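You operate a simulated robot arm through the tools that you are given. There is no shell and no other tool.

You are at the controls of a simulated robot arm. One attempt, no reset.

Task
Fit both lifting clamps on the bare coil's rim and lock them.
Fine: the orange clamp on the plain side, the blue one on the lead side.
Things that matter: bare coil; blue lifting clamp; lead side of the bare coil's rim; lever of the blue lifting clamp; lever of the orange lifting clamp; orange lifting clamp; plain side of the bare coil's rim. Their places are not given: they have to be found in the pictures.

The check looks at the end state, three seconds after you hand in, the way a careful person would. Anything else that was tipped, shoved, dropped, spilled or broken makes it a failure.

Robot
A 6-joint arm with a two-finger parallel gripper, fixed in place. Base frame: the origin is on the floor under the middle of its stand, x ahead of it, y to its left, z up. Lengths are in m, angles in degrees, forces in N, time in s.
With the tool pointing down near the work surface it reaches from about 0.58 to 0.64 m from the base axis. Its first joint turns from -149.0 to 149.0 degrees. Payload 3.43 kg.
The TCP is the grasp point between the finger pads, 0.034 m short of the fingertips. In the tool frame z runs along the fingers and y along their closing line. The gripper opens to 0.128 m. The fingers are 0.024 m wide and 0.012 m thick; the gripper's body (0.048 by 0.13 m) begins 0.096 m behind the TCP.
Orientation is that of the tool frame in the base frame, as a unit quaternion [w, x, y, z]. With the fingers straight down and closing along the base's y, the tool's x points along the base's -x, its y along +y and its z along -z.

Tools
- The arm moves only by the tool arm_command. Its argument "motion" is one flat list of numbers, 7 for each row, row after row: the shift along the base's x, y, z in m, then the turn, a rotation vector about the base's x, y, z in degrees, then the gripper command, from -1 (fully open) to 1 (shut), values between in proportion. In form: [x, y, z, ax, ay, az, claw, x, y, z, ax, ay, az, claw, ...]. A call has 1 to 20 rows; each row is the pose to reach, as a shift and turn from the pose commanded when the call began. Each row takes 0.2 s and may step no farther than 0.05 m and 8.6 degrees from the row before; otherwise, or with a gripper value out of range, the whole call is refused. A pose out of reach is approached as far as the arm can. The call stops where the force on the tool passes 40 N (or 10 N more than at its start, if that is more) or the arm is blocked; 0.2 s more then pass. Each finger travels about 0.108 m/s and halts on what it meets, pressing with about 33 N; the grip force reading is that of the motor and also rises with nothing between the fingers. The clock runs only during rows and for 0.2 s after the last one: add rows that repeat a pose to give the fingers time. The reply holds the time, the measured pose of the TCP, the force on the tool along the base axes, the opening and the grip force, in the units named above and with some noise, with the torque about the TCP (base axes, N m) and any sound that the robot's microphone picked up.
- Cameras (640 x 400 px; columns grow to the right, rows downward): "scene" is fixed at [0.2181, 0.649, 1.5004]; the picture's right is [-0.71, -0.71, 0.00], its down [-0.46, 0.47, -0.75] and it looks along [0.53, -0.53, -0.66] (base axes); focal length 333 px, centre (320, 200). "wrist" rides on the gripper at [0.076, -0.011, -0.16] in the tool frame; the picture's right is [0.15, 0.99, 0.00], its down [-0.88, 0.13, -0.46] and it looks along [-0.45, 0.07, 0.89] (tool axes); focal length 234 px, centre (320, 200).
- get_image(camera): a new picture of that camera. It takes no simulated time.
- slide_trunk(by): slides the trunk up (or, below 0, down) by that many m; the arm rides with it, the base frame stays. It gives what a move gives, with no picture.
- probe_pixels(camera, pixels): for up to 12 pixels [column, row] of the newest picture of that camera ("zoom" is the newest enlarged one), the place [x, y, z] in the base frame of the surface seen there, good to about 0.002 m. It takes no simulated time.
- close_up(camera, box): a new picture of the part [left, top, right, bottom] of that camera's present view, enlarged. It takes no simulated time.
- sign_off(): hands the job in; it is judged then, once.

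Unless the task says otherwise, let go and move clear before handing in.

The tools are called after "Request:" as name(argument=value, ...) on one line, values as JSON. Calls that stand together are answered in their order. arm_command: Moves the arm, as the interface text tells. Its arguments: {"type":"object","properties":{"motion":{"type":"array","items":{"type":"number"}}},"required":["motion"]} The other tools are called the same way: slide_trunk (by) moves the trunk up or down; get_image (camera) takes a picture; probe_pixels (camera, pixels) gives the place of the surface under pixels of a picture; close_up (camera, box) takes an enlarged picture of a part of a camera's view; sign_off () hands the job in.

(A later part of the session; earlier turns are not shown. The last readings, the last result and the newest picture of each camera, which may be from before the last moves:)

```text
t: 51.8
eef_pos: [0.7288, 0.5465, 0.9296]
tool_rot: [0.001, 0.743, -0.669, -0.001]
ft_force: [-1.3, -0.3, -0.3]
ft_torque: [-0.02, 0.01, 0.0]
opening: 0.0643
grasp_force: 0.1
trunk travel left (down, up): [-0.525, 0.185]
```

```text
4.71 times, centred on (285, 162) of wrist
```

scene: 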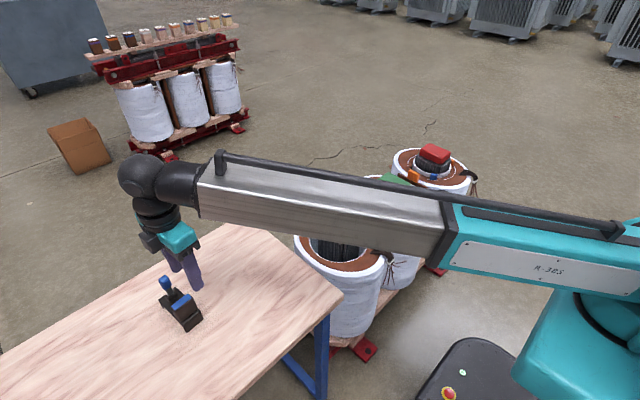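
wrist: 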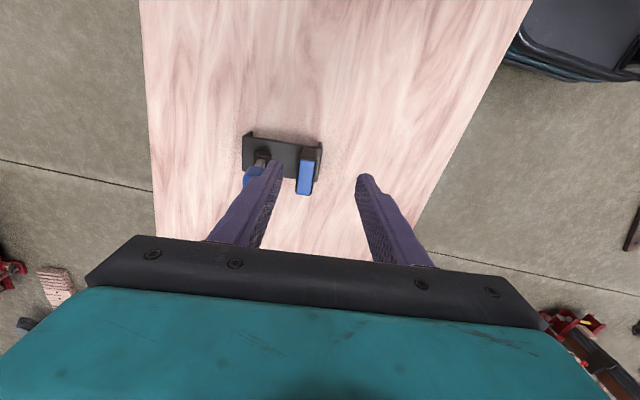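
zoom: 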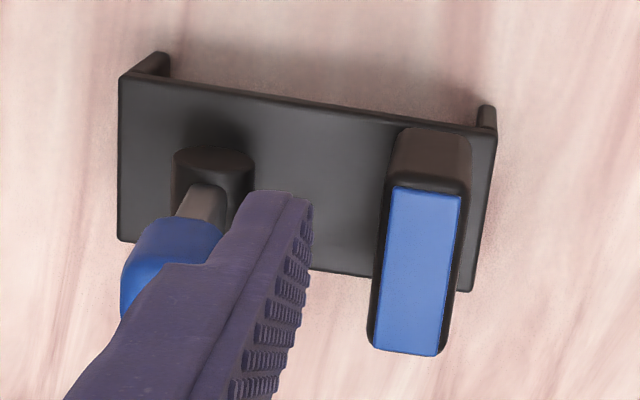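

Request:
probe_pixels(camera="zoom", pixels=[[400, 195], [455, 203], [380, 343], [437, 350], [425, 270], [122, 82], [493, 135], [122, 235], [470, 288], [393, 165], [470, 160], [160, 225]])

Request:
probe_pixels(camera="zoom", pixels=[[200, 160], [177, 165], [250, 165], [200, 200], [130, 270], [200, 225], [160, 60], [490, 110], [300, 150], [180, 240], [140, 250], [150, 290]])

```text
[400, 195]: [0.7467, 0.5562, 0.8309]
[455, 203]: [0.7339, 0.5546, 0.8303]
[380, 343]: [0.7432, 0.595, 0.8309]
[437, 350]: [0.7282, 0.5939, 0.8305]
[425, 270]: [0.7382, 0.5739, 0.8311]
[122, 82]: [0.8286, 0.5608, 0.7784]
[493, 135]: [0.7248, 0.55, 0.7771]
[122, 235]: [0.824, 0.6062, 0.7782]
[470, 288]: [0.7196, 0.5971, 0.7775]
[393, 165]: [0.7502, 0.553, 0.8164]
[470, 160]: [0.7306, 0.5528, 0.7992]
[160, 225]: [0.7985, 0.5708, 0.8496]
```

```text
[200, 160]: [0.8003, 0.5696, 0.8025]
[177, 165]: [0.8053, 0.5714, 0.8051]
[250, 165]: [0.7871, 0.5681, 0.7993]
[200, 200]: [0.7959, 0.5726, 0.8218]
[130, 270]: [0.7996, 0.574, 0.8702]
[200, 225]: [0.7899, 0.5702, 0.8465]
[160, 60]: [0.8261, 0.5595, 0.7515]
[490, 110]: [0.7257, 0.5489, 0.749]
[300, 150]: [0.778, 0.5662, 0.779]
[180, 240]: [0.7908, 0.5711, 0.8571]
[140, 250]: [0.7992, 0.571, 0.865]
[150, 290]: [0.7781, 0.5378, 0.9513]
```

The blue block is centred at (0.738, 0.575) with yaw ≈5.8°, matching the gripper's 6.0°. I'll narrow the opening to 0.036 and move directly above it.

Request:
arm_command(motion=[0.0046, 0.014, -0.005, 0, 0, 0, 0.3, 0.0092, 0.0285, -0.012, 0, 0, 0, 0.4375, 0.0092, 0.0285, -0.012, 0, 0, 0, 0.4375, 0.0092, 0.0285, -0.012, 0, 0, 0, 0.4375])

Request:
close_up(camera="wrist", box=[225, 110, 415, 240])

```text
t: 52.8
eef_pos: [0.7337, 0.5685, 0.9178]
tool_rot: [0.0, 0.743, -0.669, -0.001]
ft_force: [0.2, 0.0, -0.2]
ft_torque: [0.04, 0.0, 0.0]
opening: 0.0362
grasp_force: 0.2
out of reach, approached as far as the arm can: row 2, 3, 4
trunk travel left (down, up): [-0.525, 0.185]
```

```text
3.08 times, centred on (320, 175) of wrist
```

zoom: 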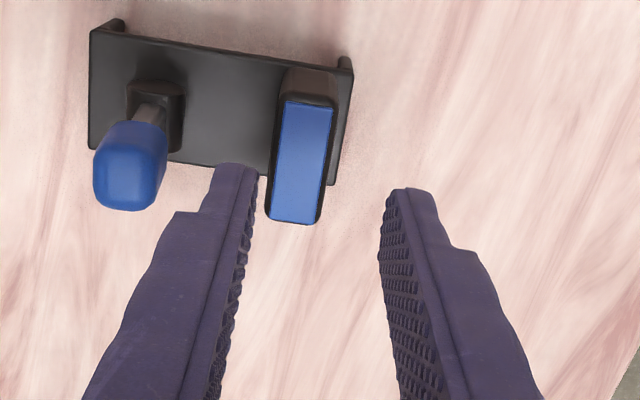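

The arm stopped 6–7 mm short of the block, at its reach limit for this trunk height. I'll retreat slightly, raise the arm, and lower the trunk, since the best reach seemed to be with the arm higher relative to the trunk.

Request:
arm_command(motion=[-0.006, -0.008, 0.02, 0, 0, 0, 0.4375, -0.012, -0.015, 0.04, 0, 0, 0, 0.4375, -0.012, -0.015, 0.055, 0, 0, 0, 0.4375, -0.012, -0.015, 0.055, 0, 0, 0, 0.4375])

Request:
slide_trunk(by=-0.075)

```text
t: 53.8
eef_pos: [0.722, 0.553, 0.9711]
tool_rot: [0.0, 0.743, -0.669, -0.001]
ft_force: [0.4, 0.0, 0.6]
ft_torque: [-0.04, 0.0, -0.04]
opening: 0.0358
grasp_force: 0.0
trunk travel left (down, up): [-0.525, 0.185]
```

```text
t: 55.0
eef_pos: [0.7216, 0.5532, 0.8963]
tool_rot: [0.001, 0.743, -0.67, 0.0]
ft_force: [0.4, -1.9, -0.6]
ft_torque: [0.02, -0.01, 0.01]
opening: 0.0361
grasp_force: 0.0
trunk travel left (down, up): [-0.45, 0.26]
```

I'm now at (0.722, 0.553, 0.896). I'll try reaching (0.738, 0.575) again from here in small steps.

Request:
arm_command(motion=[0.006, 0.008, 0, 0, 0, 0, 0.4375, 0.011, 0.015, 0, 0, 0, 0, 0.4375, 0.0164, 0.0218, 0, 0, 0, 0, 0.4375, 0.0164, 0.0218, 0, 0, 0, 0, 0.4375])

```text
t: 56.0
eef_pos: [0.7258, 0.5655, 0.8939]
tool_rot: [0.0, 0.743, -0.669, 0.0]
ft_force: [-0.5, -0.3, 0.3]
ft_torque: [-0.01, -0.01, -0.06]
opening: 0.0361
grasp_force: 0.1
out of reach, approached as far as the arm can: row 2, 3, 4
trunk travel left (down, up): [-0.45, 0.26]
```

The limit is about r≈0.922 here versus ≈0.930 before, so a higher trunk with the arm lower is the better combination. I'll raise the trunk 0.15 m and bring the arm down.

Request:
slide_trunk(by=0.16)

Request:
arm_command(motion=[0, -0.004, -0.04, 0, 0, 0, 0.4375, 0, -0.004, -0.08, 0, 0, 0, 0.4375, 0, -0.004, -0.12, 0, 0, 0, 0.4375, 0, -0.004, -0.155, 0, 0, 0, 0.4375, 0, -0.004, -0.155, 0, 0, 0, 0.4375])

```text
t: 57.8
eef_pos: [0.7263, 0.5643, 1.0539]
tool_rot: [0.0, 0.743, -0.669, 0.0]
ft_force: [1.1, 0.0, 0.1]
ft_torque: [0.03, 0.02, 0.02]
opening: 0.0359
grasp_force: 0.1
trunk travel left (down, up): [-0.61, 0.1]
```

```text
t: 59.0
eef_pos: [0.7271, 0.5594, 0.9011]
tool_rot: [0.0, 0.743, -0.669, 0.0]
ft_force: [-0.3, 0.4, -0.4]
ft_torque: [0.02, -0.02, -0.01]
opening: 0.0359
grasp_force: 0.0
trunk travel left (down, up): [-0.61, 0.1]
```

Now I'm at (0.727, 0.559, 0.901) with the arm lower relative to the trunk. I'll move the last bit over the block.

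Request:
arm_command(motion=[0.004, 0.006, -0.005, 0, 0, 0, 0.4375, 0.008, 0.011, -0.01, 0, 0, 0, 0.4375, 0.0109, 0.0156, -0.012, 0, 0, 0, 0.4375, 0.0109, 0.0156, -0.012, 0, 0, 0, 0.4375])

Request:
close_up(camera="wrist", box=[225, 110, 415, 240])

```text
t: 60.0
eef_pos: [0.7357, 0.5753, 0.8884]
tool_rot: [-0.001, 0.743, -0.669, 0.0]
ft_force: [0.7, 0.1, 0.1]
ft_torque: [0.02, 0.02, 0.03]
opening: 0.0362
grasp_force: 0.1
trunk travel left (down, up): [-0.61, 0.1]
```

```text
3.08 times, centred on (320, 175) of wrist
```

zoom: 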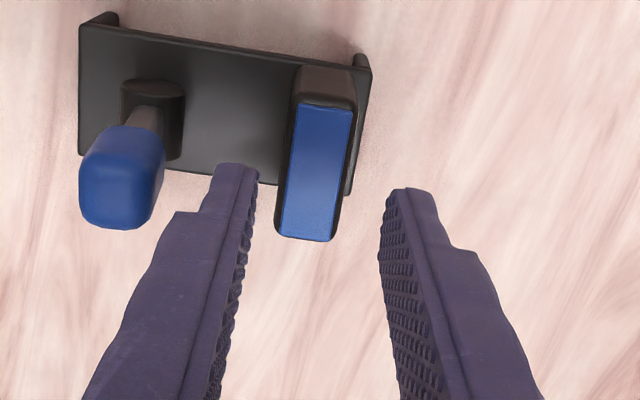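

It's reached, and the block at (320,170) sits midway between the fingertips at (235,170) and (400,195). I'll descend to TCP z≈0.819.

Request:
arm_command(motion=[0.001, 0, -0.02, 0, 0, 0, 0.4375, 0.001, 0, -0.04, 0, 0, 0, 0.4375, 0.001, 0, -0.056, 0, 0, 0, 0.4375, 0.001, 0, -0.066, 0, 0, 0, 0.4375, 0.001, 0, -0.0695, 0, 0, 0, 0.4375, 0.001, 0, -0.0695, 0, 0, 0, 0.4375])

Request:
close_up(camera="wrist", box=[225, 110, 415, 240])

Request:
close_up(camera="scene", box=[130, 240, 240, 340])

```text
t: 61.4
eef_pos: [0.7355, 0.5744, 0.8176]
tool_rot: [-0.001, 0.743, -0.669, -0.001]
ft_force: [0.0, 0.2, -0.5]
ft_torque: [0.03, -0.01, -0.02]
opening: 0.036
grasp_force: 0.1
out of reach, approached as far as the arm can: row 3, 4, 5, 6
trunk travel left (down, up): [-0.61, 0.1]
```

```text
3.08 times, centred on (320, 175) of wrist
```

zoom: 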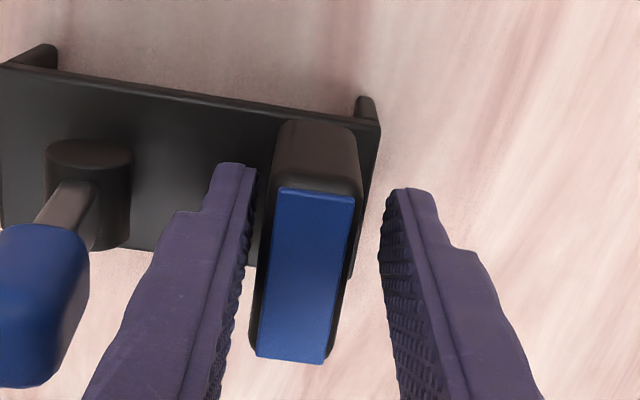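

```text
4.00 times, centred on (185, 290) of scene
```

zoom: 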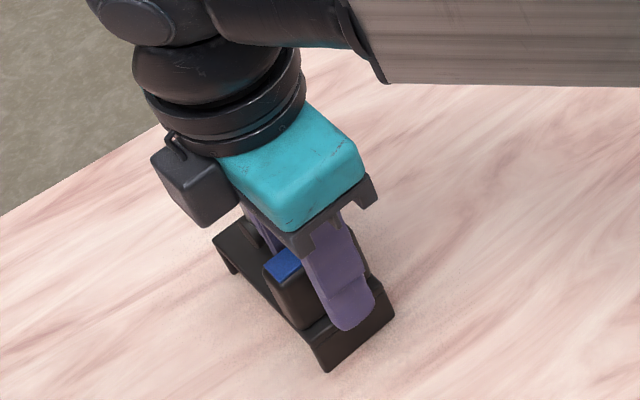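

The TCP is about 2 mm short in x, but both fingers clear the block sides and the knob. I'll close on the block.

Request:
arm_command(motion=[0, 0, 0, 0, 0, 0, 0.7, 0, 0, 0, 0, 0, 0, 1, 0, 0, 0, 0, 0, 0, 1, 0, 0, 0, 0, 0, 0, 1])

```text
t: 62.4
eef_pos: [0.7347, 0.5751, 0.8166]
tool_rot: [-0.001, 0.744, -0.668, 0.0]
ft_force: [-0.2, -0.4, 0.6]
ft_torque: [0.04, 0.26, 0.03]
opening: 0.0217
grasp_force: 32.5
trunk travel left (down, up): [-0.61, 0.1]
```

Gripped at 0.0217 opening. I'll lift straight up with the trunk by 0.08 m.

Request:
slide_trunk(by=0.08)

Request:
get_image(camera="wrist")

Request:
get_image(camera="scene")

```text
t: 63.6
eef_pos: [0.7351, 0.5741, 0.8957]
tool_rot: [-0.002, 0.743, -0.669, 0.0]
ft_force: [0.3, -0.3, -5.9]
ft_torque: [0.02, 0.16, 0.0]
opening: 0.0218
grasp_force: 33.2
trunk travel left (down, up): [-0.69, 0.02]
```

```text
taken
```

wrist: 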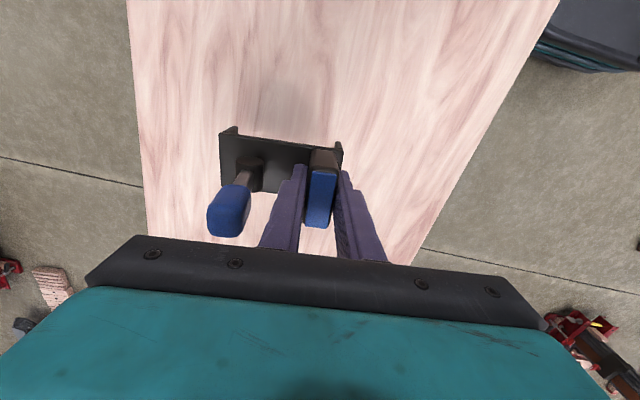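

```text
taken
```

scene: 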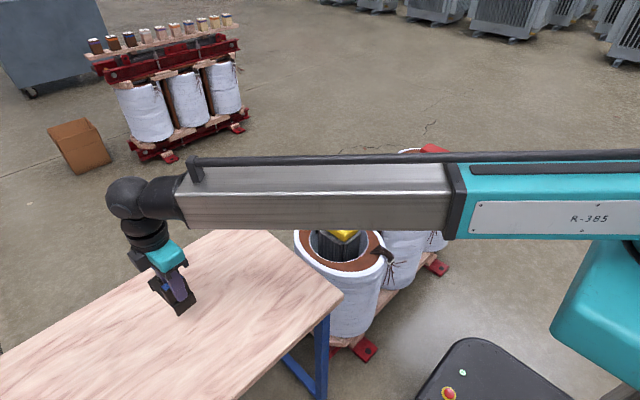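

The blue clamp is lifted (−5.9 N). Now I'll carry it toward the coil while turning −186° so its lever will face outward (−x) on the lead side, staying at z≈0.91.

Request:
arm_command(motion=[-0.0035, -0.024, 0.002, 0, 0, -8.2, 1, -0.007, -0.048, 0.004, 0, 0, -16.4, 1, -0.0105, -0.072, 0.006, 0, 0, -24.6, 1, -0.014, -0.096, 0.008, 0, 0, -32.8, 1, -0.0175, -0.12, 0.01, 0, 0, -41, 1, -0.021, -0.144, 0.012, 0, 0, -49.2, 1, -0.0245, -0.168, 0.014, 0, 0, -57.4, 1, -0.028, -0.192, 0.016, 0, 0, -65.6, 1, -0.0315, -0.216, 0.018, 0, 0, -73.8, 1, -0.035, -0.24, 0.02, 0, 0, -82, 1, -0.0385, -0.264, 0.02, 0, 0, -90.2, 1, -0.042, -0.288, 0.02, 0, 0, -98.4, 1, -0.0455, -0.312, 0.02, 0, 0, -106.6, 1, -0.049, -0.336, 0.02, 0, 0, -114.8, 1, -0.0525, -0.36, 0.02, 0, 0, -123, 1, -0.056, -0.384, 0.02, 0, 0, -131.2, 1, -0.0595, -0.408, 0.02, 0, 0, -139.4, 1, -0.063, -0.432, 0.02, 0, 0, -147.6, 1, -0.0665, -0.456, 0.02, 0, 0, -155.8, 1, -0.07, -0.48, 0.02, 0, 0, -164, 1])

Request:
get_image(camera="scene")

```text
t: 67.8
eef_pos: [0.6628, 0.0932, 0.9173]
tool_rot: [0.0, 0.56, 0.828, -0.002]
ft_force: [-0.5, 0.7, -5.5]
ft_torque: [0.04, -0.13, 0.01]
opening: 0.0215
grasp_force: 33.0
trunk travel left (down, up): [-0.69, 0.02]
```

```text
taken
```

scene: 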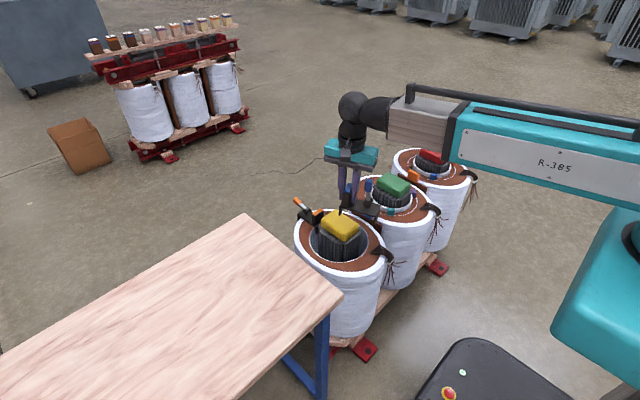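

I'm above the coil with tool x at 112°. I'll finish the −22° yaw and move over the lead side at about (0.643, 0.026).

Request:
arm_command(motion=[-0.005, -0.02, 0, 0, 0, -7.3, 1, -0.01, -0.045, 0, 0, 0, -14.6, 1, -0.0194, -0.0677, 0, 0, 0, -21.9, 1, -0.0194, -0.0677, 0, 0, 0, -21.9, 1, -0.0194, -0.0677, 0, 0, 0, -21.9, 1])

Request:
slide_trunk(by=-0.16)

Request:
get_image(camera="wrist")

Request:
get_image(camera="scene")

```text
t: 69.0
eef_pos: [0.6462, 0.0256, 0.9189]
tool_rot: [0.0, 0.706, 0.708, -0.002]
ft_force: [-0.1, 0.0, -5.5]
ft_torque: [0.05, -0.12, 0.0]
opening: 0.0221
grasp_force: 33.4
trunk travel left (down, up): [-0.69, 0.02]
```

```text
t: 70.8
eef_pos: [0.6468, 0.0274, 0.7579]
tool_rot: [0.0, 0.707, 0.707, -0.002]
ft_force: [0.2, 0.5, -5.7]
ft_torque: [0.0, -0.16, 0.02]
opening: 0.0218
grasp_force: 33.7
trunk travel left (down, up): [-0.53, 0.18]
```

```text
taken
```

wrist: 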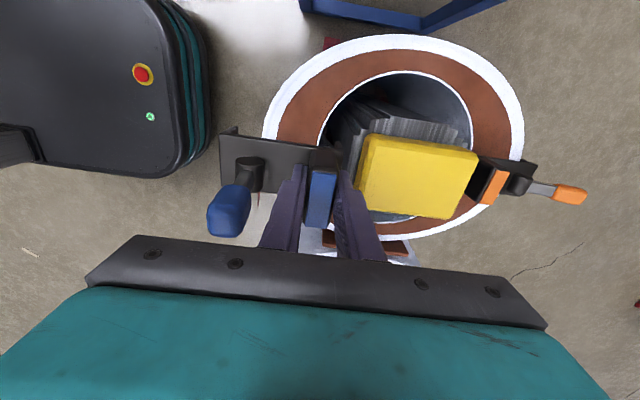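

```text
taken
```

scene: 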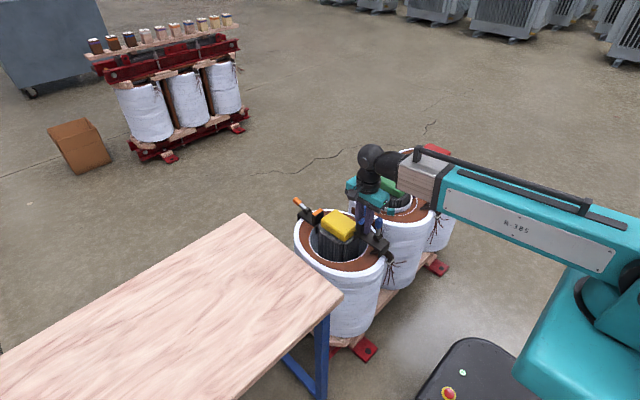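

The blue clamp is oriented correctly, with its lever to the left (−x) in the wrist view. I'll zoom in to measure its legs against the rim before lowering.

Request:
close_up(camera="wrist", box=[200, 80, 390, 210])

```text
3.08 times, centred on (295, 145) of wrist
```

zoom: 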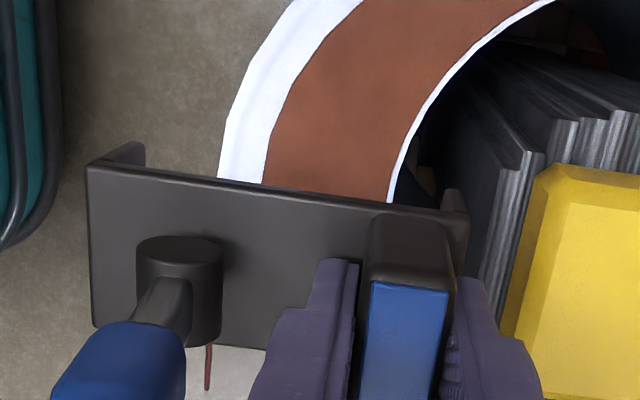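

Request:
probe_pixels(camera="zoom", pixels=[[92, 170], [465, 220], [95, 320], [110, 155], [138, 150], [140, 160], [450, 198], [443, 205], [460, 200], [380, 290], [440, 295], [400, 240]])

Request:
probe_pixels(camera="zoom", pixels=[[392, 190], [390, 180], [400, 165], [219, 170], [220, 160], [225, 140], [262, 170], [240, 165], [300, 180], [415, 130], [545, 180], [520, 260]])

```text
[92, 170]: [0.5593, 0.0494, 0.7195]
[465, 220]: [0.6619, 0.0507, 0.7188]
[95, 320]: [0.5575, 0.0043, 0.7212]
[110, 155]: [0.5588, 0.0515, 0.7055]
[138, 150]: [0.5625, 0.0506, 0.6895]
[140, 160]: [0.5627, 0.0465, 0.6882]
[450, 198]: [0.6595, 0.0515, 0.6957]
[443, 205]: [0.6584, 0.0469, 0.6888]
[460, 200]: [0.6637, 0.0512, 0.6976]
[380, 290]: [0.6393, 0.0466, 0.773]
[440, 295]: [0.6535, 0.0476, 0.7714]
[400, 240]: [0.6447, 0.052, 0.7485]
```

```text
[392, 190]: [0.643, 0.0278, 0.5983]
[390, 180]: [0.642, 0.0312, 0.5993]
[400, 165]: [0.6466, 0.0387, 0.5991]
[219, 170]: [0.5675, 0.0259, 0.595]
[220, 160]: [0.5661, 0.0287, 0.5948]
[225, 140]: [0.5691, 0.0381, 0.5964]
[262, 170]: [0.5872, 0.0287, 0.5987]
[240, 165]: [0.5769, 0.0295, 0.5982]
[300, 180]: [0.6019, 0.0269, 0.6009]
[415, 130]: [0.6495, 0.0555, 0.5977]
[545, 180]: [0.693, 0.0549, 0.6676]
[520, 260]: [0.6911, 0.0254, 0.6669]
```

The clamp's gap runs x 0.564–0.658 against a rim of 0.566–0.647, so I need to shift −4 mm in x. The leads stay about 8 mm from its −y edge. I'll apply that shift, then lower the trunk 0.06 m and recheck.

Request:
arm_command(motion=[-0.002, -0.0008, 0, 0, 0, 0, 1, -0.004, -0.0015, 0, 0, 0, 0, 1, -0.004, -0.0015, 0, 0, 0, 0, 1])

Request:
slide_trunk(by=-0.06)

Request:
close_up(camera="wrist", box=[200, 80, 390, 210])

Request:
close_up(camera="scene", box=[300, 160, 420, 290])

```text
t: 71.6
eef_pos: [0.6427, 0.0254, 0.7584]
tool_rot: [0.001, 0.707, 0.707, -0.002]
ft_force: [0.4, 0.1, -4.9]
ft_torque: [-0.02, -0.17, 0.0]
opening: 0.0218
grasp_force: 32.4
trunk travel left (down, up): [-0.53, 0.18]
```

```text
t: 72.6
eef_pos: [0.6415, 0.0254, 0.698]
tool_rot: [0.0, 0.706, 0.708, -0.002]
ft_force: [-0.4, -0.9, -5.8]
ft_torque: [0.02, -0.14, 0.0]
opening: 0.0218
grasp_force: 33.3
trunk travel left (down, up): [-0.47, 0.24]
```

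```text
3.08 times, centred on (295, 145) of wrist
```

zoom: 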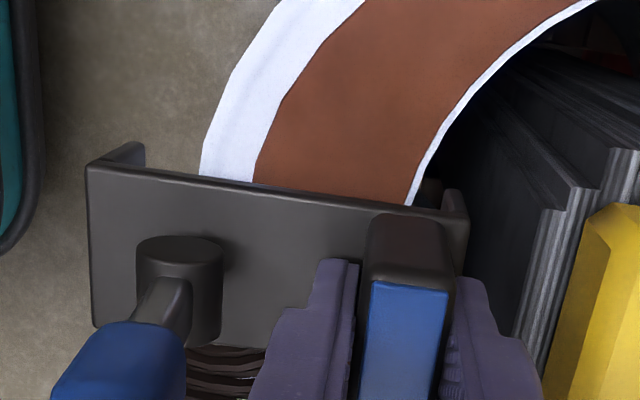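

```text
3.08 times, centred on (360, 225) of scene
```

zoom: 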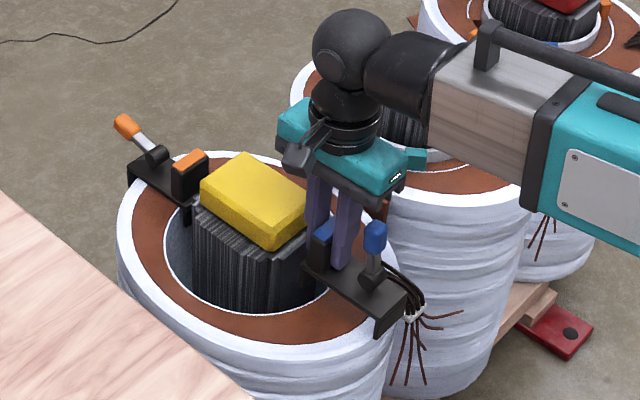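

The legs straddle the rim in this view and the leads are visible just beyond the plate's far edge at (225,370). I'll probe the gap between leads and clamp before the final lowering.

Request:
probe_pixels(camera="zoom", pixels=[[225, 350], [230, 360], [200, 352], [255, 350], [95, 320], [92, 170], [465, 222], [140, 155], [445, 200], [412, 195], [201, 165], [220, 380]])

Request:
close_up(camera="scene", box=[350, 220, 420, 280])

```text
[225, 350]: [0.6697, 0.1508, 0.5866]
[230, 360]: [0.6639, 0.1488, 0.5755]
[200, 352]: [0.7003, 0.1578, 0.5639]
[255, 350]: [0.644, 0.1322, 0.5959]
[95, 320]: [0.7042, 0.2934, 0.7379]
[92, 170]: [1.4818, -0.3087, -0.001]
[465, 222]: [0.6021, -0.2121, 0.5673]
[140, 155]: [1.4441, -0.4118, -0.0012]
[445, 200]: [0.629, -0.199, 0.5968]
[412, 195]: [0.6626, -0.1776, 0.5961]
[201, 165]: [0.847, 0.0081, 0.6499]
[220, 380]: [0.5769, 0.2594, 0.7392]
```

```text
6.67 times, centred on (385, 250) of scene
```

zoom: 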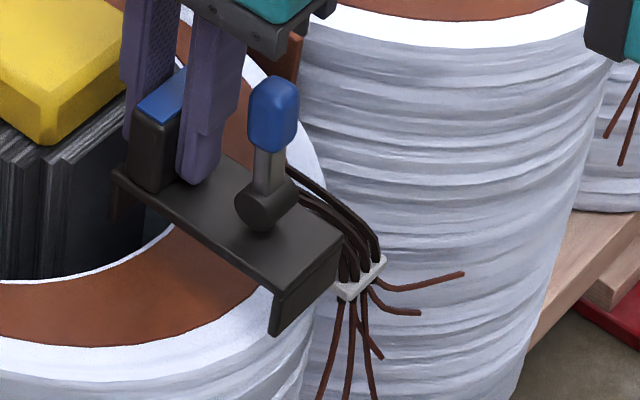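

Those probes landed on the newer scene zoom instead, so I'll retake the wrist zoom and probe that.

Request:
close_up(camera="wrist", box=[200, 80, 390, 210])

Request:
probe_pixels(camera="zoom", pixels=[[225, 350], [230, 360], [200, 352], [255, 350], [95, 320], [92, 170], [465, 222], [140, 155], [445, 200], [412, 195], [201, 165], [230, 340]])

```text
3.08 times, centred on (295, 145) of wrist
```

zoom: 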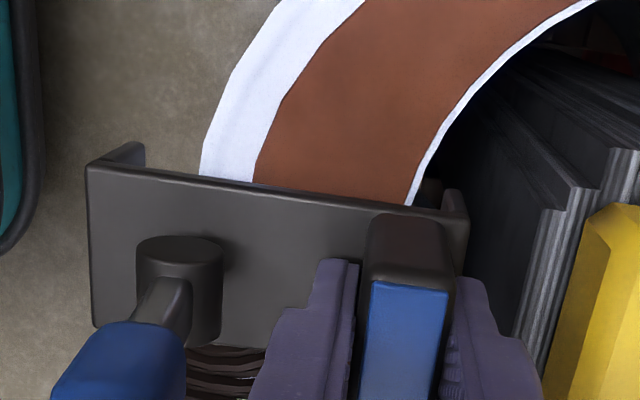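

```text
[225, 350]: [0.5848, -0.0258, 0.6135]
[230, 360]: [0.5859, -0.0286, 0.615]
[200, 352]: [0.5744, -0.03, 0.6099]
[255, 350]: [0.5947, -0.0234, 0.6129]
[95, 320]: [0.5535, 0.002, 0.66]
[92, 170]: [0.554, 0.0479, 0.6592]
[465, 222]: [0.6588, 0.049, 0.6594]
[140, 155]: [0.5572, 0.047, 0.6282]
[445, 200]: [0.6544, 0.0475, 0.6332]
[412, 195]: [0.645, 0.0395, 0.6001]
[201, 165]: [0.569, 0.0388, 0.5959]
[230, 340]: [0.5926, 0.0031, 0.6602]
```

Clearance is about 6.5 mm on both sides of the rim and the leads are well clear of the plate edge (y 0.002). I'll lower 0.035 m with the trunk, then finish with fine arm steps.

Request:
slide_trunk(by=-0.035)

Request:
arm_command(motion=[0, 0, -0.004, 0, 0, 0, 1, 0, 0, -0.008, 0, 0, 0, 1, 0, 0, -0.011, 0, 0, 0, 1, 0, 0, -0.011, 0, 0, 0, 1])

Request:
close_up(camera="wrist", box=[200, 80, 390, 210])

```text
t: 73.4
eef_pos: [0.6411, 0.0256, 0.6641]
tool_rot: [0.0, 0.707, 0.707, -0.002]
ft_force: [0.1, 0.2, -5.7]
ft_torque: [0.0, -0.14, -0.03]
opening: 0.0219
grasp_force: 33.0
trunk travel left (down, up): [-0.435, 0.275]
```

```text
t: 74.4
eef_pos: [0.6419, 0.0252, 0.6535]
tool_rot: [0.0, 0.706, 0.708, -0.002]
ft_force: [0.3, -0.3, -5.4]
ft_torque: [-0.02, -0.17, -0.01]
opening: 0.0219
grasp_force: 32.9
trunk travel left (down, up): [-0.435, 0.275]
```

```text
3.08 times, centred on (295, 145) of wrist
```

zoom: 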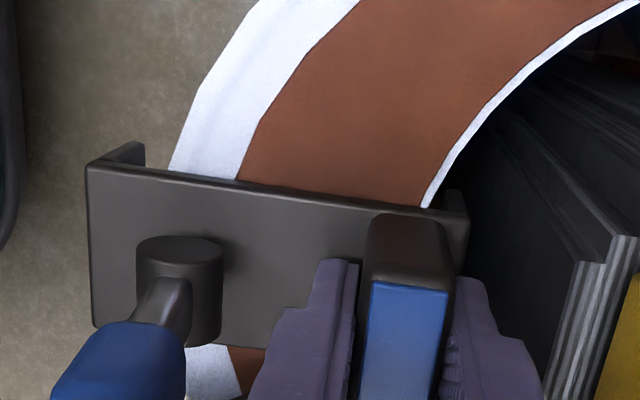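

The legs are over the rim with no contact yet. I'll continue in 2 mm steps until it seats.

Request:
arm_command(motion=[0, 0, -0.002, 0, 0, 0, 1, 0, 0, -0.004, 0, 0, 0, 1, 0, 0, -0.006, 0, 0, 0, 1, 0, 0, -0.008, 0, 0, 0, 1, 0, 0, -0.008, 0, 0, 0, 1])

Request:
close_up(camera="wrist", box=[200, 80, 390, 210])

Request:
close_up(camera="scene", box=[340, 210, 420, 280])

```text
t: 75.6
eef_pos: [0.6421, 0.026, 0.6478]
tool_rot: [0.0, 0.707, 0.708, -0.001]
ft_force: [4.0, -0.6, 19.1]
ft_torque: [0.05, 0.36, 0.02]
opening: 0.0216
grasp_force: 33.2
trunk travel left (down, up): [-0.435, 0.275]
```

```text
3.08 times, centred on (295, 145) of wrist
```

zoom: 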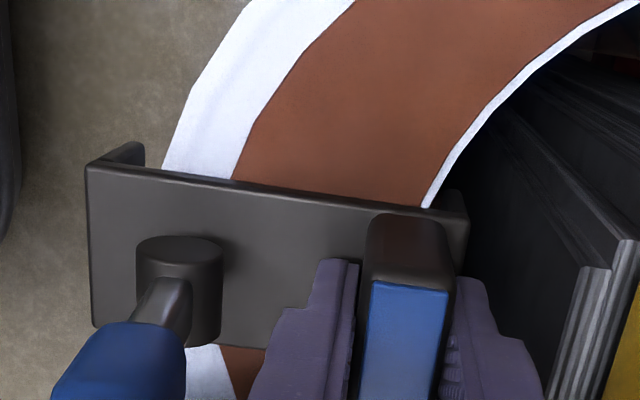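

```text
5.71 times, centred on (380, 245) of scene
```

zoom: 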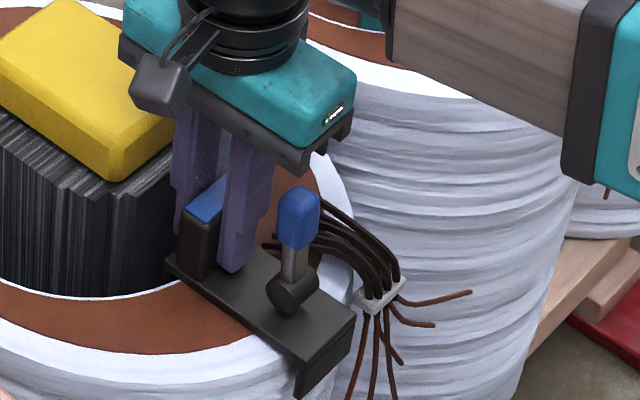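

It's seated, with +19 N contact and both legs down over the rim beside the leads. I'll ease off the pressure, open to 0.035 and rise.

Request:
arm_command(motion=[0, 0, 0.003, 0, 0, 0, 1, 0, 0, 0.003, 0, 0, 0, 0.46, 0, 0, 0.003, 0, 0, 0, 0.46, 0, 0, 0.015, 0, 0, 0, 0.46, 0, 0, 0.035, 0, 0, 0, 0.46, 0, 0, 0.065, 0, 0, 0, 0.46, 0, 0, 0.1, 0, 0, 0, 0.46, 0, 0, 0.115, 0, 0, 0, 0.46, 0, 0, 0.115, 0, 0, 0, 0.46])

Request:
get_image(camera="wrist")

Request:
close_up(camera="wrist", box=[220, 80, 380, 200])

```text
t: 77.6
eef_pos: [0.6408, 0.0245, 0.76]
tool_rot: [0.001, 0.707, 0.708, -0.002]
ft_force: [0.1, -0.9, 0.1]
ft_torque: [0.01, 0.01, -0.01]
opening: 0.0347
grasp_force: 0.1
trunk travel left (down, up): [-0.435, 0.275]
```

```text
taken
```

wrist: 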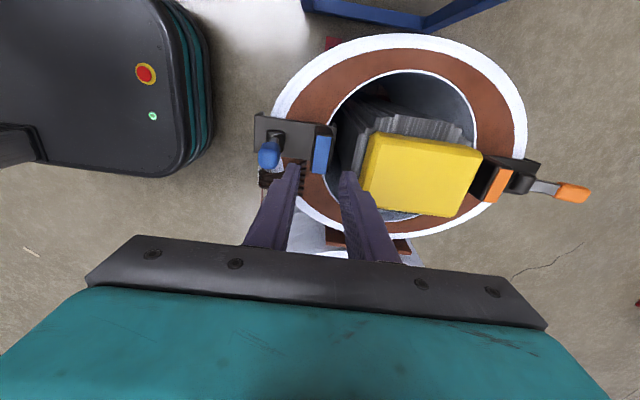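

```text
3.33 times, centred on (300, 140) of wrist
```

zoom: 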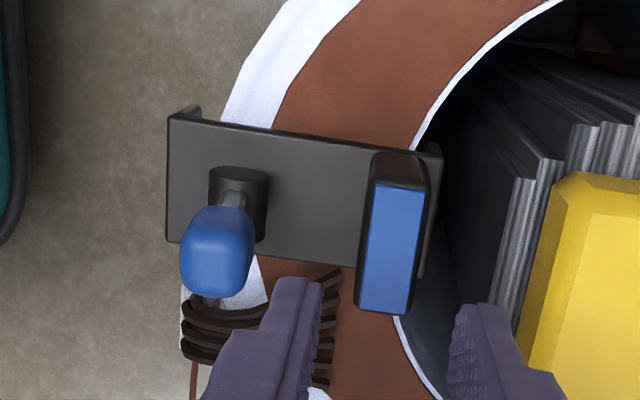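

The blue clamp sits on the lead side beside the leads. Now I'll probe its lever, pivot and block positions for the locking push.

Request:
probe_pixels(camera="zoom", pixels=[[217, 255], [185, 255], [250, 255], [217, 290], [220, 215], [238, 172], [210, 180], [267, 182], [232, 200], [170, 120], [440, 150], [168, 240]])

Request:
probe_pixels(camera="zoom", pixels=[[380, 190], [420, 195], [362, 305], [405, 310], [340, 265], [330, 275], [290, 270], [212, 303], [195, 335], [255, 310], [420, 270], [300, 200]])

```text
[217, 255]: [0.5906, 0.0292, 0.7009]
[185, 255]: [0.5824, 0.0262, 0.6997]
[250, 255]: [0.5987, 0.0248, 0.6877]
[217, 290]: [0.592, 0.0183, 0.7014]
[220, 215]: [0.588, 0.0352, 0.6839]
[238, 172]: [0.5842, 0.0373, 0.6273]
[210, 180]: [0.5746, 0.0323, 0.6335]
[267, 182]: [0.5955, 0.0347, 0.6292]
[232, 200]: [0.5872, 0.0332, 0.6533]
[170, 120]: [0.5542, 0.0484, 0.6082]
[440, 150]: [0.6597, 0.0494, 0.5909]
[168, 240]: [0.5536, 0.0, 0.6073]
```

```text
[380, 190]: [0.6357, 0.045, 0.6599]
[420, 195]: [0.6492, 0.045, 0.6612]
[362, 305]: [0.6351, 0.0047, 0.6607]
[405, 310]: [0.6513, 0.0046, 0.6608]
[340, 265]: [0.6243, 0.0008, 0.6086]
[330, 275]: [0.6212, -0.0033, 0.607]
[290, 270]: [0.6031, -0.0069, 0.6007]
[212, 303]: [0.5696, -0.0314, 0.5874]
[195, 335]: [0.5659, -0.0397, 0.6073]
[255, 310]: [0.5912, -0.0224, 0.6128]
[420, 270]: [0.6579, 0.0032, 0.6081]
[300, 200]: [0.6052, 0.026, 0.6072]
```

The clamp is flat, with the knob at x 0.582–0.601, y≈0.026 and its pivot near x 0.585. For the outward (−x) push I'll tilt the tips 15° toward −x to stay in reach, close the fingers, and come down just inboard of the knob.

Request:
arm_command(motion=[-0.006, 0.001, 0.005, 0, 7.5, 0, 1, -0.0164, 0.001, 0.005, 0, 15, 0, 1, -0.0164, 0.001, 0, 0, 15, 0, 1, -0.0164, 0.001, -0.02, 0, 15, 0, 1, -0.0164, 0.001, -0.038, 0, 15, 0, 1, -0.0164, 0.001, -0.048, 0, 15, 0, 1, -0.0164, 0.001, -0.048, 0, 15, 0, 1])

Request:
close_up(camera="wrist", box=[200, 100, 400, 230])

Request:
close_up(camera="scene", box=[330, 200, 420, 280])

```text
t: 79.2
eef_pos: [0.6251, 0.0249, 0.7103]
tool_rot: [-0.092, 0.701, 0.701, -0.093]
ft_force: [-0.6, 0.1, 0.3]
ft_torque: [0.04, 0.0, 0.0]
opening: 0.0001
grasp_force: 33.1
trunk travel left (down, up): [-0.435, 0.275]
```

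```text
3.08 times, centred on (300, 165) of wrist
```

zoom: 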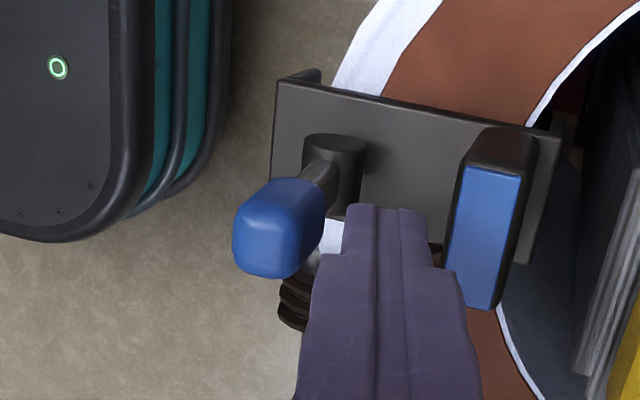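

```text
5.00 times, centred on (375, 240) of scene
```

zoom: 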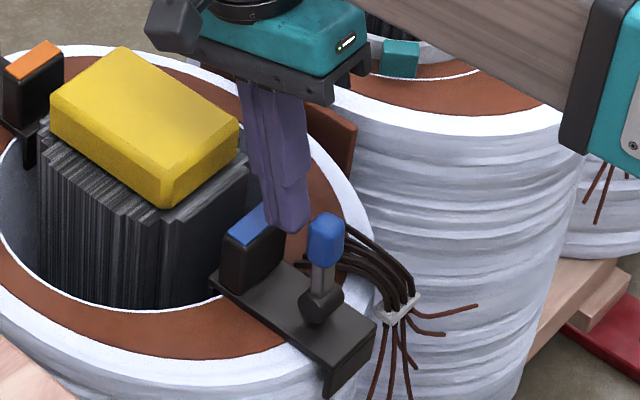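

The tip is between the block and the knob. I'll push outward (−x) about 4 cm along the arc in small steps.

Request:
arm_command(motion=[-0.006, 0.0005, 0.0015, 0, 0, 0, 1, -0.012, 0.0005, 0.0015, 0, 0, 0, 1, -0.018, 0.0005, 0.0015, 0, 0, 0, 1, -0.024, 0.0005, 0.001, 0, 0, 0, 1, -0.03, 0.0005, 0.0005, 0, 0, 0, 1, -0.036, 0.0005, 0, 0, 0, 0, 1, -0.04, 0.0005, -0.0005, 0, 0, 0, 1, -0.04, 0.0005, -0.0005, 0, 0, 0, 1])

Request:
close_up(camera="wrist", box=[200, 100, 400, 230])

Request:
close_up(camera="scene", box=[330, 200, 420, 280])

```text
t: 81.0
eef_pos: [0.5856, 0.0272, 0.711]
tool_rot: [-0.093, 0.701, 0.701, -0.094]
ft_force: [-0.2, 0.4, -0.7]
ft_torque: [0.02, -0.01, -0.02]
opening: 0.0
grasp_force: 32.9
trunk travel left (down, up): [-0.435, 0.275]
```

```text
3.08 times, centred on (300, 165) of wrist
```

zoom: 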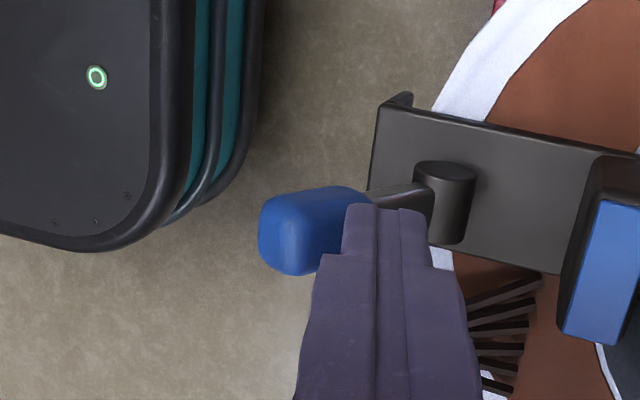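

```text
5.00 times, centred on (375, 240) of scene
```

zoom: 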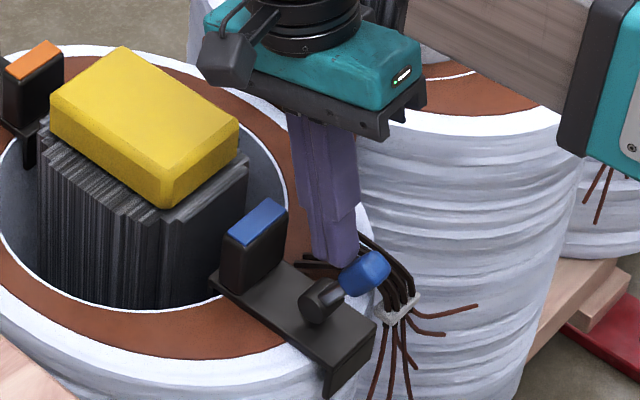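

The lever follows with negligible force, and the clamp and leads are undisturbed. I'll continue out and down.

Request:
arm_command(motion=[-0.007, -0.001, -0.002, 0, 0, 0, 1, -0.014, -0.001, -0.006, 0, 0, 0, 1, -0.02, -0.001, -0.011, 0, 0, 0, 1, -0.025, -0.001, -0.017, 0, 0, 0, 1, -0.029, -0.001, -0.023, 0, 0, 0, 1, -0.029, -0.001, -0.023, 0, 0, 0, 1])

Request:
close_up(camera="wrist", box=[200, 100, 400, 230])

Request:
close_up(camera="scene", box=[330, 200, 420, 280])

```text
t: 82.4
eef_pos: [0.5555, 0.0261, 0.6897]
tool_rot: [-0.092, 0.701, 0.701, -0.093]
ft_force: [-0.5, -0.1, 0.3]
ft_torque: [0.03, 0.02, 0.01]
opening: 0.0
grasp_force: 33.1
trunk travel left (down, up): [-0.435, 0.275]
```

```text
3.08 times, centred on (300, 165) of wrist
```

zoom: 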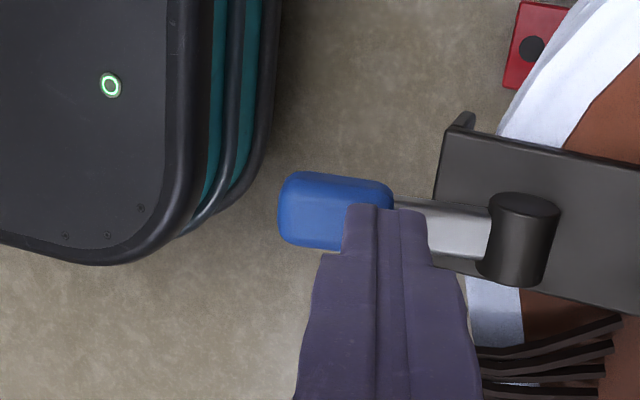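

```text
5.00 times, centred on (375, 240) of scene
```

zoom: 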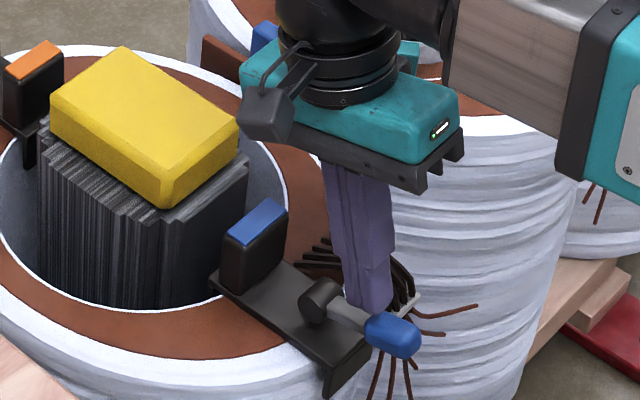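

The lever is about 65–70° over. I'll go gently for the last part, in short steps with force checks, to avoid tipping this clamp.

Request:
arm_command(motion=[-0.001, 0, -0.003, 0, 0, 0, 1, -0.002, 0, -0.006, 0, 0, 0, 1, -0.002, 0, -0.006, 0, 0, 0, 1])

```text
t: 83.2
eef_pos: [0.5548, 0.0251, 0.682]
tool_rot: [-0.092, 0.7, 0.702, -0.094]
ft_force: [-0.2, 0.8, -0.2]
ft_torque: [0.01, -0.02, 0.0]
opening: 0.0
grasp_force: 33.3
trunk travel left (down, up): [-0.435, 0.275]
```

Request:
arm_command(motion=[0, 0, -0.0015, 0, 0, 0, 1, 0, 0, -0.003, 0, 0, 0, 1, 0, 0, -0.003, 0, 0, 0, 1])

```text
t: 84.0
eef_pos: [0.5535, 0.0259, 0.679]
tool_rot: [-0.092, 0.7, 0.702, -0.093]
ft_force: [1.8, 0.8, 13.7]
ft_torque: [0.07, 0.03, -0.02]
opening: 0.0
grasp_force: 33.1
trunk travel left (down, up): [-0.435, 0.275]
```

The force rose to 13.7 N, so the lever reached its stop. I'll look for any tipping.

Request:
close_up(camera="wrist", box=[240, 100, 420, 220])

Request:
probe_pixels(camera="zoom", pixels=[[420, 130], [600, 200], [560, 280], [375, 230], [340, 225], [250, 210], [200, 215], [420, 230], [620, 250], [450, 180], [180, 230], [260, 185]])

Request:
close_up(camera="scene", box=[330, 200, 420, 280])

```text
3.33 times, centred on (330, 160) of wrist
```

zoom: 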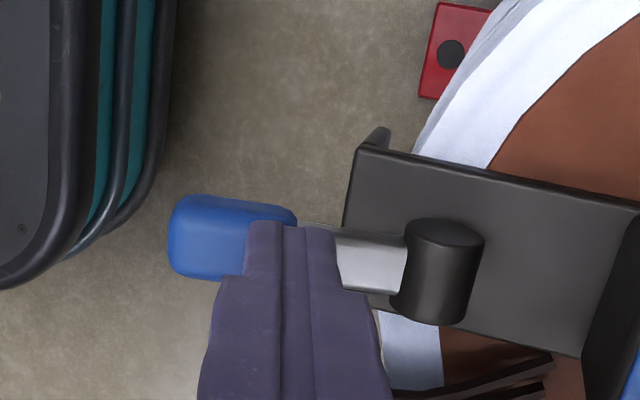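

```text
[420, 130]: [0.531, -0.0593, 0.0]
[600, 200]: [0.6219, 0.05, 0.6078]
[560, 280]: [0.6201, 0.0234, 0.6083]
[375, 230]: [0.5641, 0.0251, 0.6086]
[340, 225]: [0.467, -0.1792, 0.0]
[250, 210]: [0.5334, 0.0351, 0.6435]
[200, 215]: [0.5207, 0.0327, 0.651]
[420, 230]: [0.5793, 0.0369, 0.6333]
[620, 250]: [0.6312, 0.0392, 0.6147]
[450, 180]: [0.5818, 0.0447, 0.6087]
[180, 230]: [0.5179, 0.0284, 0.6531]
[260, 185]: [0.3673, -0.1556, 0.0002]
```

```text
5.00 times, centred on (375, 240) of scene
```

zoom: 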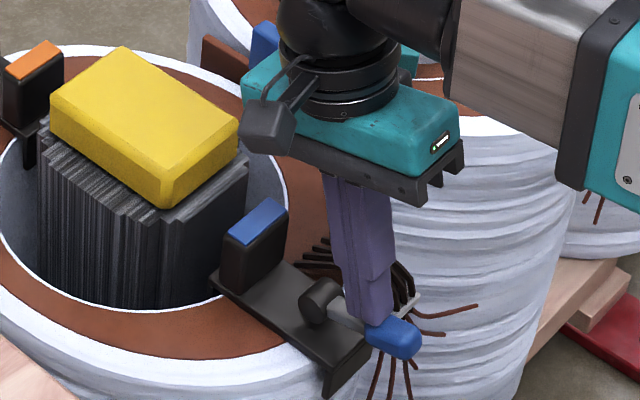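

The plate is still flat at z≈0.608 and the blue lever rests at the same angle as the orange one (knob tip ≈(0.518, 0.028, 0.653)). I'll retract upward, clear of the lever, then straighten the tool.

Request:
arm_command(motion=[0, 0, 0.005, 0, 0, 0, 1, 0.002, 0, 0.02, 0, 0, 0, 1, 0.01, 0, 0.05, 0, 0, 0, 1, 0.03, 0, 0.085, 0, 0, 0, 1, 0.06, 0, 0.115, 0, -7.5, 0, 1, 0.085, 0, 0.13, 0, -15, 0, 1, 0.085, 0, 0.13, 0, -15, 0, 1])

Request:
get_image(camera="wrist")

Request:
get_image(camera="scene")

```text
t: 85.6
eef_pos: [0.6408, 0.0258, 0.8099]
tool_rot: [0.0, 0.707, 0.708, -0.002]
ft_force: [0.1, 0.8, 0.3]
ft_torque: [0.03, -0.03, -0.07]
opening: 0.0001
grasp_force: 33.6
trunk travel left (down, up): [-0.435, 0.275]
```

```text
taken
```

wrist: 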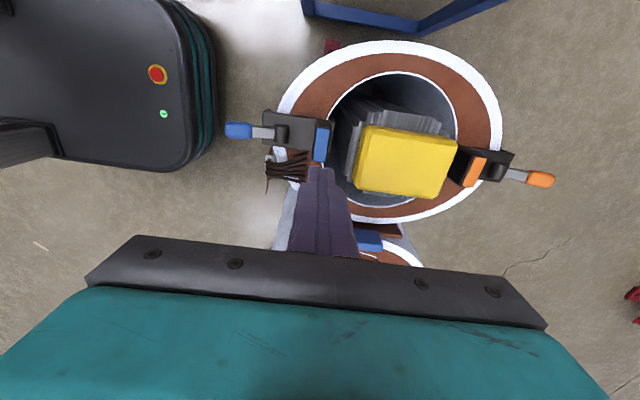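

```text
taken
```

scene: 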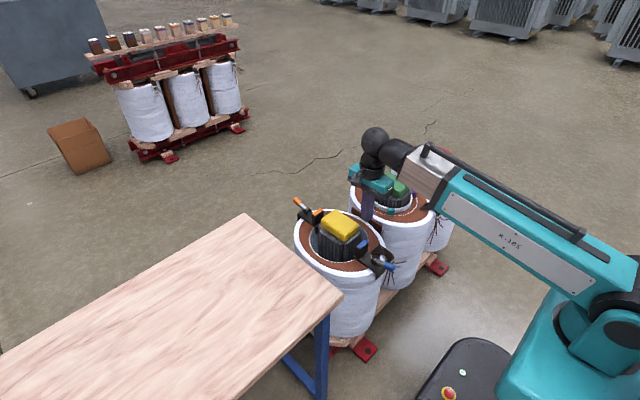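

Both clamps are on the rim with their levers folded outward. I'll zoom in on each for a careful final check of seating, lead clearance and lever angles.

Request:
close_up(camera="wrist", box=[215, 90, 345, 200])

Request:
probe_pixels(camera="zoom", pixels=[[60, 185], [110, 190], [150, 195], [200, 200], [235, 205], [300, 200], [250, 110], [235, 240], [520, 290], [260, 330], [420, 320], [500, 190]])

Request:
close_up(camera="scene", box=[280, 180, 420, 290])

```text
3.64 times, centred on (280, 145) of wrist
```

zoom: 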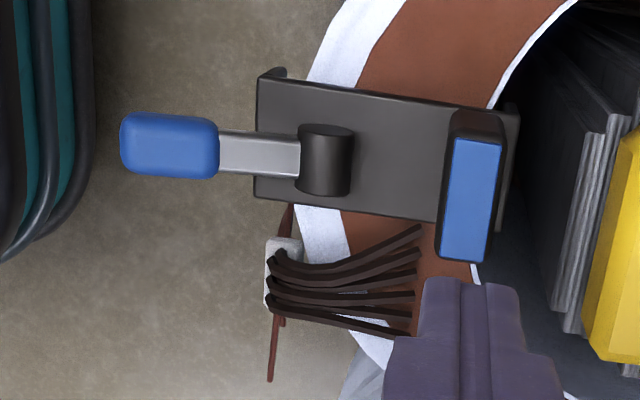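

```text
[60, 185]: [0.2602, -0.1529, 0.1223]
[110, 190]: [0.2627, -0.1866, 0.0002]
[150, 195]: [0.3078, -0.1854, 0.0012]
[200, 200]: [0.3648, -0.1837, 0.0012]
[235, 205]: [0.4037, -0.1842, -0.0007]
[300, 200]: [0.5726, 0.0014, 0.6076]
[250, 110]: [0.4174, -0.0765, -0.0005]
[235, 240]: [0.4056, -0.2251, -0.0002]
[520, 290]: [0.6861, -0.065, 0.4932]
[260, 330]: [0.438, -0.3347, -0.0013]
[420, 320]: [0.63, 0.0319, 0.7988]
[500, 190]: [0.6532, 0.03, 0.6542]
```

```text
3.64 times, centred on (350, 235) of scene
```

zoom: 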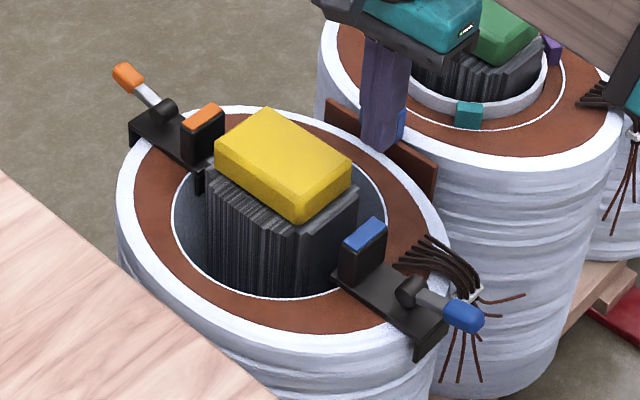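

The blue clamp sits just beside the leads without covering them. I'll probe both levers once more from this same viewpoint to compare their angles.

Request:
close_up(camera="wrist", box=[215, 90, 345, 200])

Request:
probe_pixels(camera="zoom", pixels=[[135, 145], [170, 145], [205, 145], [235, 150], [265, 152], [290, 155], [325, 160], [265, 85], [262, 185], [430, 215], [418, 230], [475, 200]])

Request:
close_up(camera="wrist", box=[440, 130, 570, 210])

```text
3.64 times, centred on (280, 145) of wrist
```

zoom: 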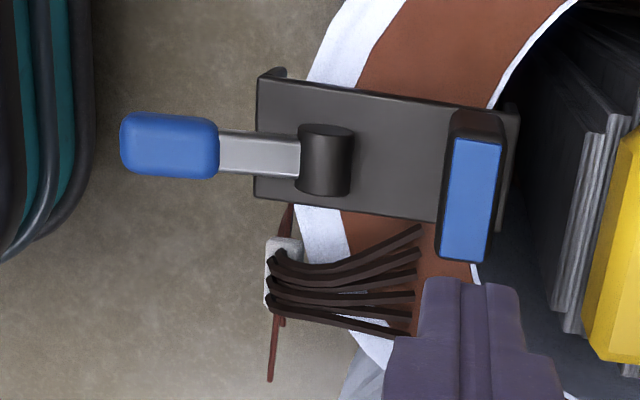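

```text
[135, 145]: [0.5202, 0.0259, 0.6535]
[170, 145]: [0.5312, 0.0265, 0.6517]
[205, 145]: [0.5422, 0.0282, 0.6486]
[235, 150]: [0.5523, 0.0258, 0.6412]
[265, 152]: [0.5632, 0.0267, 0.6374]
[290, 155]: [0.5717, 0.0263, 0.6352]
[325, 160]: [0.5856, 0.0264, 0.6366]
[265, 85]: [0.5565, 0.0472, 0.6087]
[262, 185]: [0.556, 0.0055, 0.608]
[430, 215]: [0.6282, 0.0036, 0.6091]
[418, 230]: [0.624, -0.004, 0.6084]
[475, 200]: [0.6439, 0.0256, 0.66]
```

```text
4.92 times, centred on (505, 170) of wrist
```

zoom: 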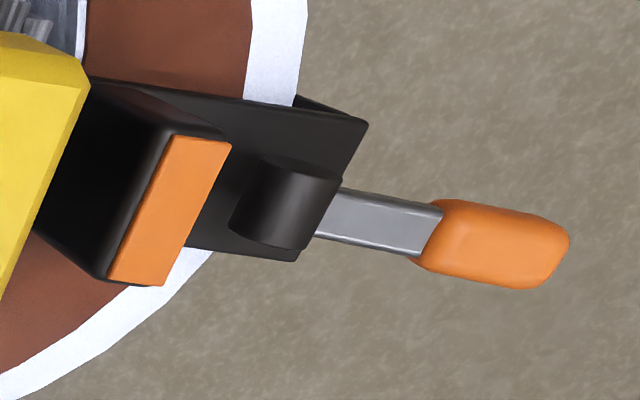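

Request:
probe_pixels(camera="zoom", pixels=[[345, 215], [385, 225], [415, 230], [450, 235], [500, 245], [545, 255], [290, 200], [250, 110], [355, 130], [280, 250], [180, 200], [340, 190]])

```text
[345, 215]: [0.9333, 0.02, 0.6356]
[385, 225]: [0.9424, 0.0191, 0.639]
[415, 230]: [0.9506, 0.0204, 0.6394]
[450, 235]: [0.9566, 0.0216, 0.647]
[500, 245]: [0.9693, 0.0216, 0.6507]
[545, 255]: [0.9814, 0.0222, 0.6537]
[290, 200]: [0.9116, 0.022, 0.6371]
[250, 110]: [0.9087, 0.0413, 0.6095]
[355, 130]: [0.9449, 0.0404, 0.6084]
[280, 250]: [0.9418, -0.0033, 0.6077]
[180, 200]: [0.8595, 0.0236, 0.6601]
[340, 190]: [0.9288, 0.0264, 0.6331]
```

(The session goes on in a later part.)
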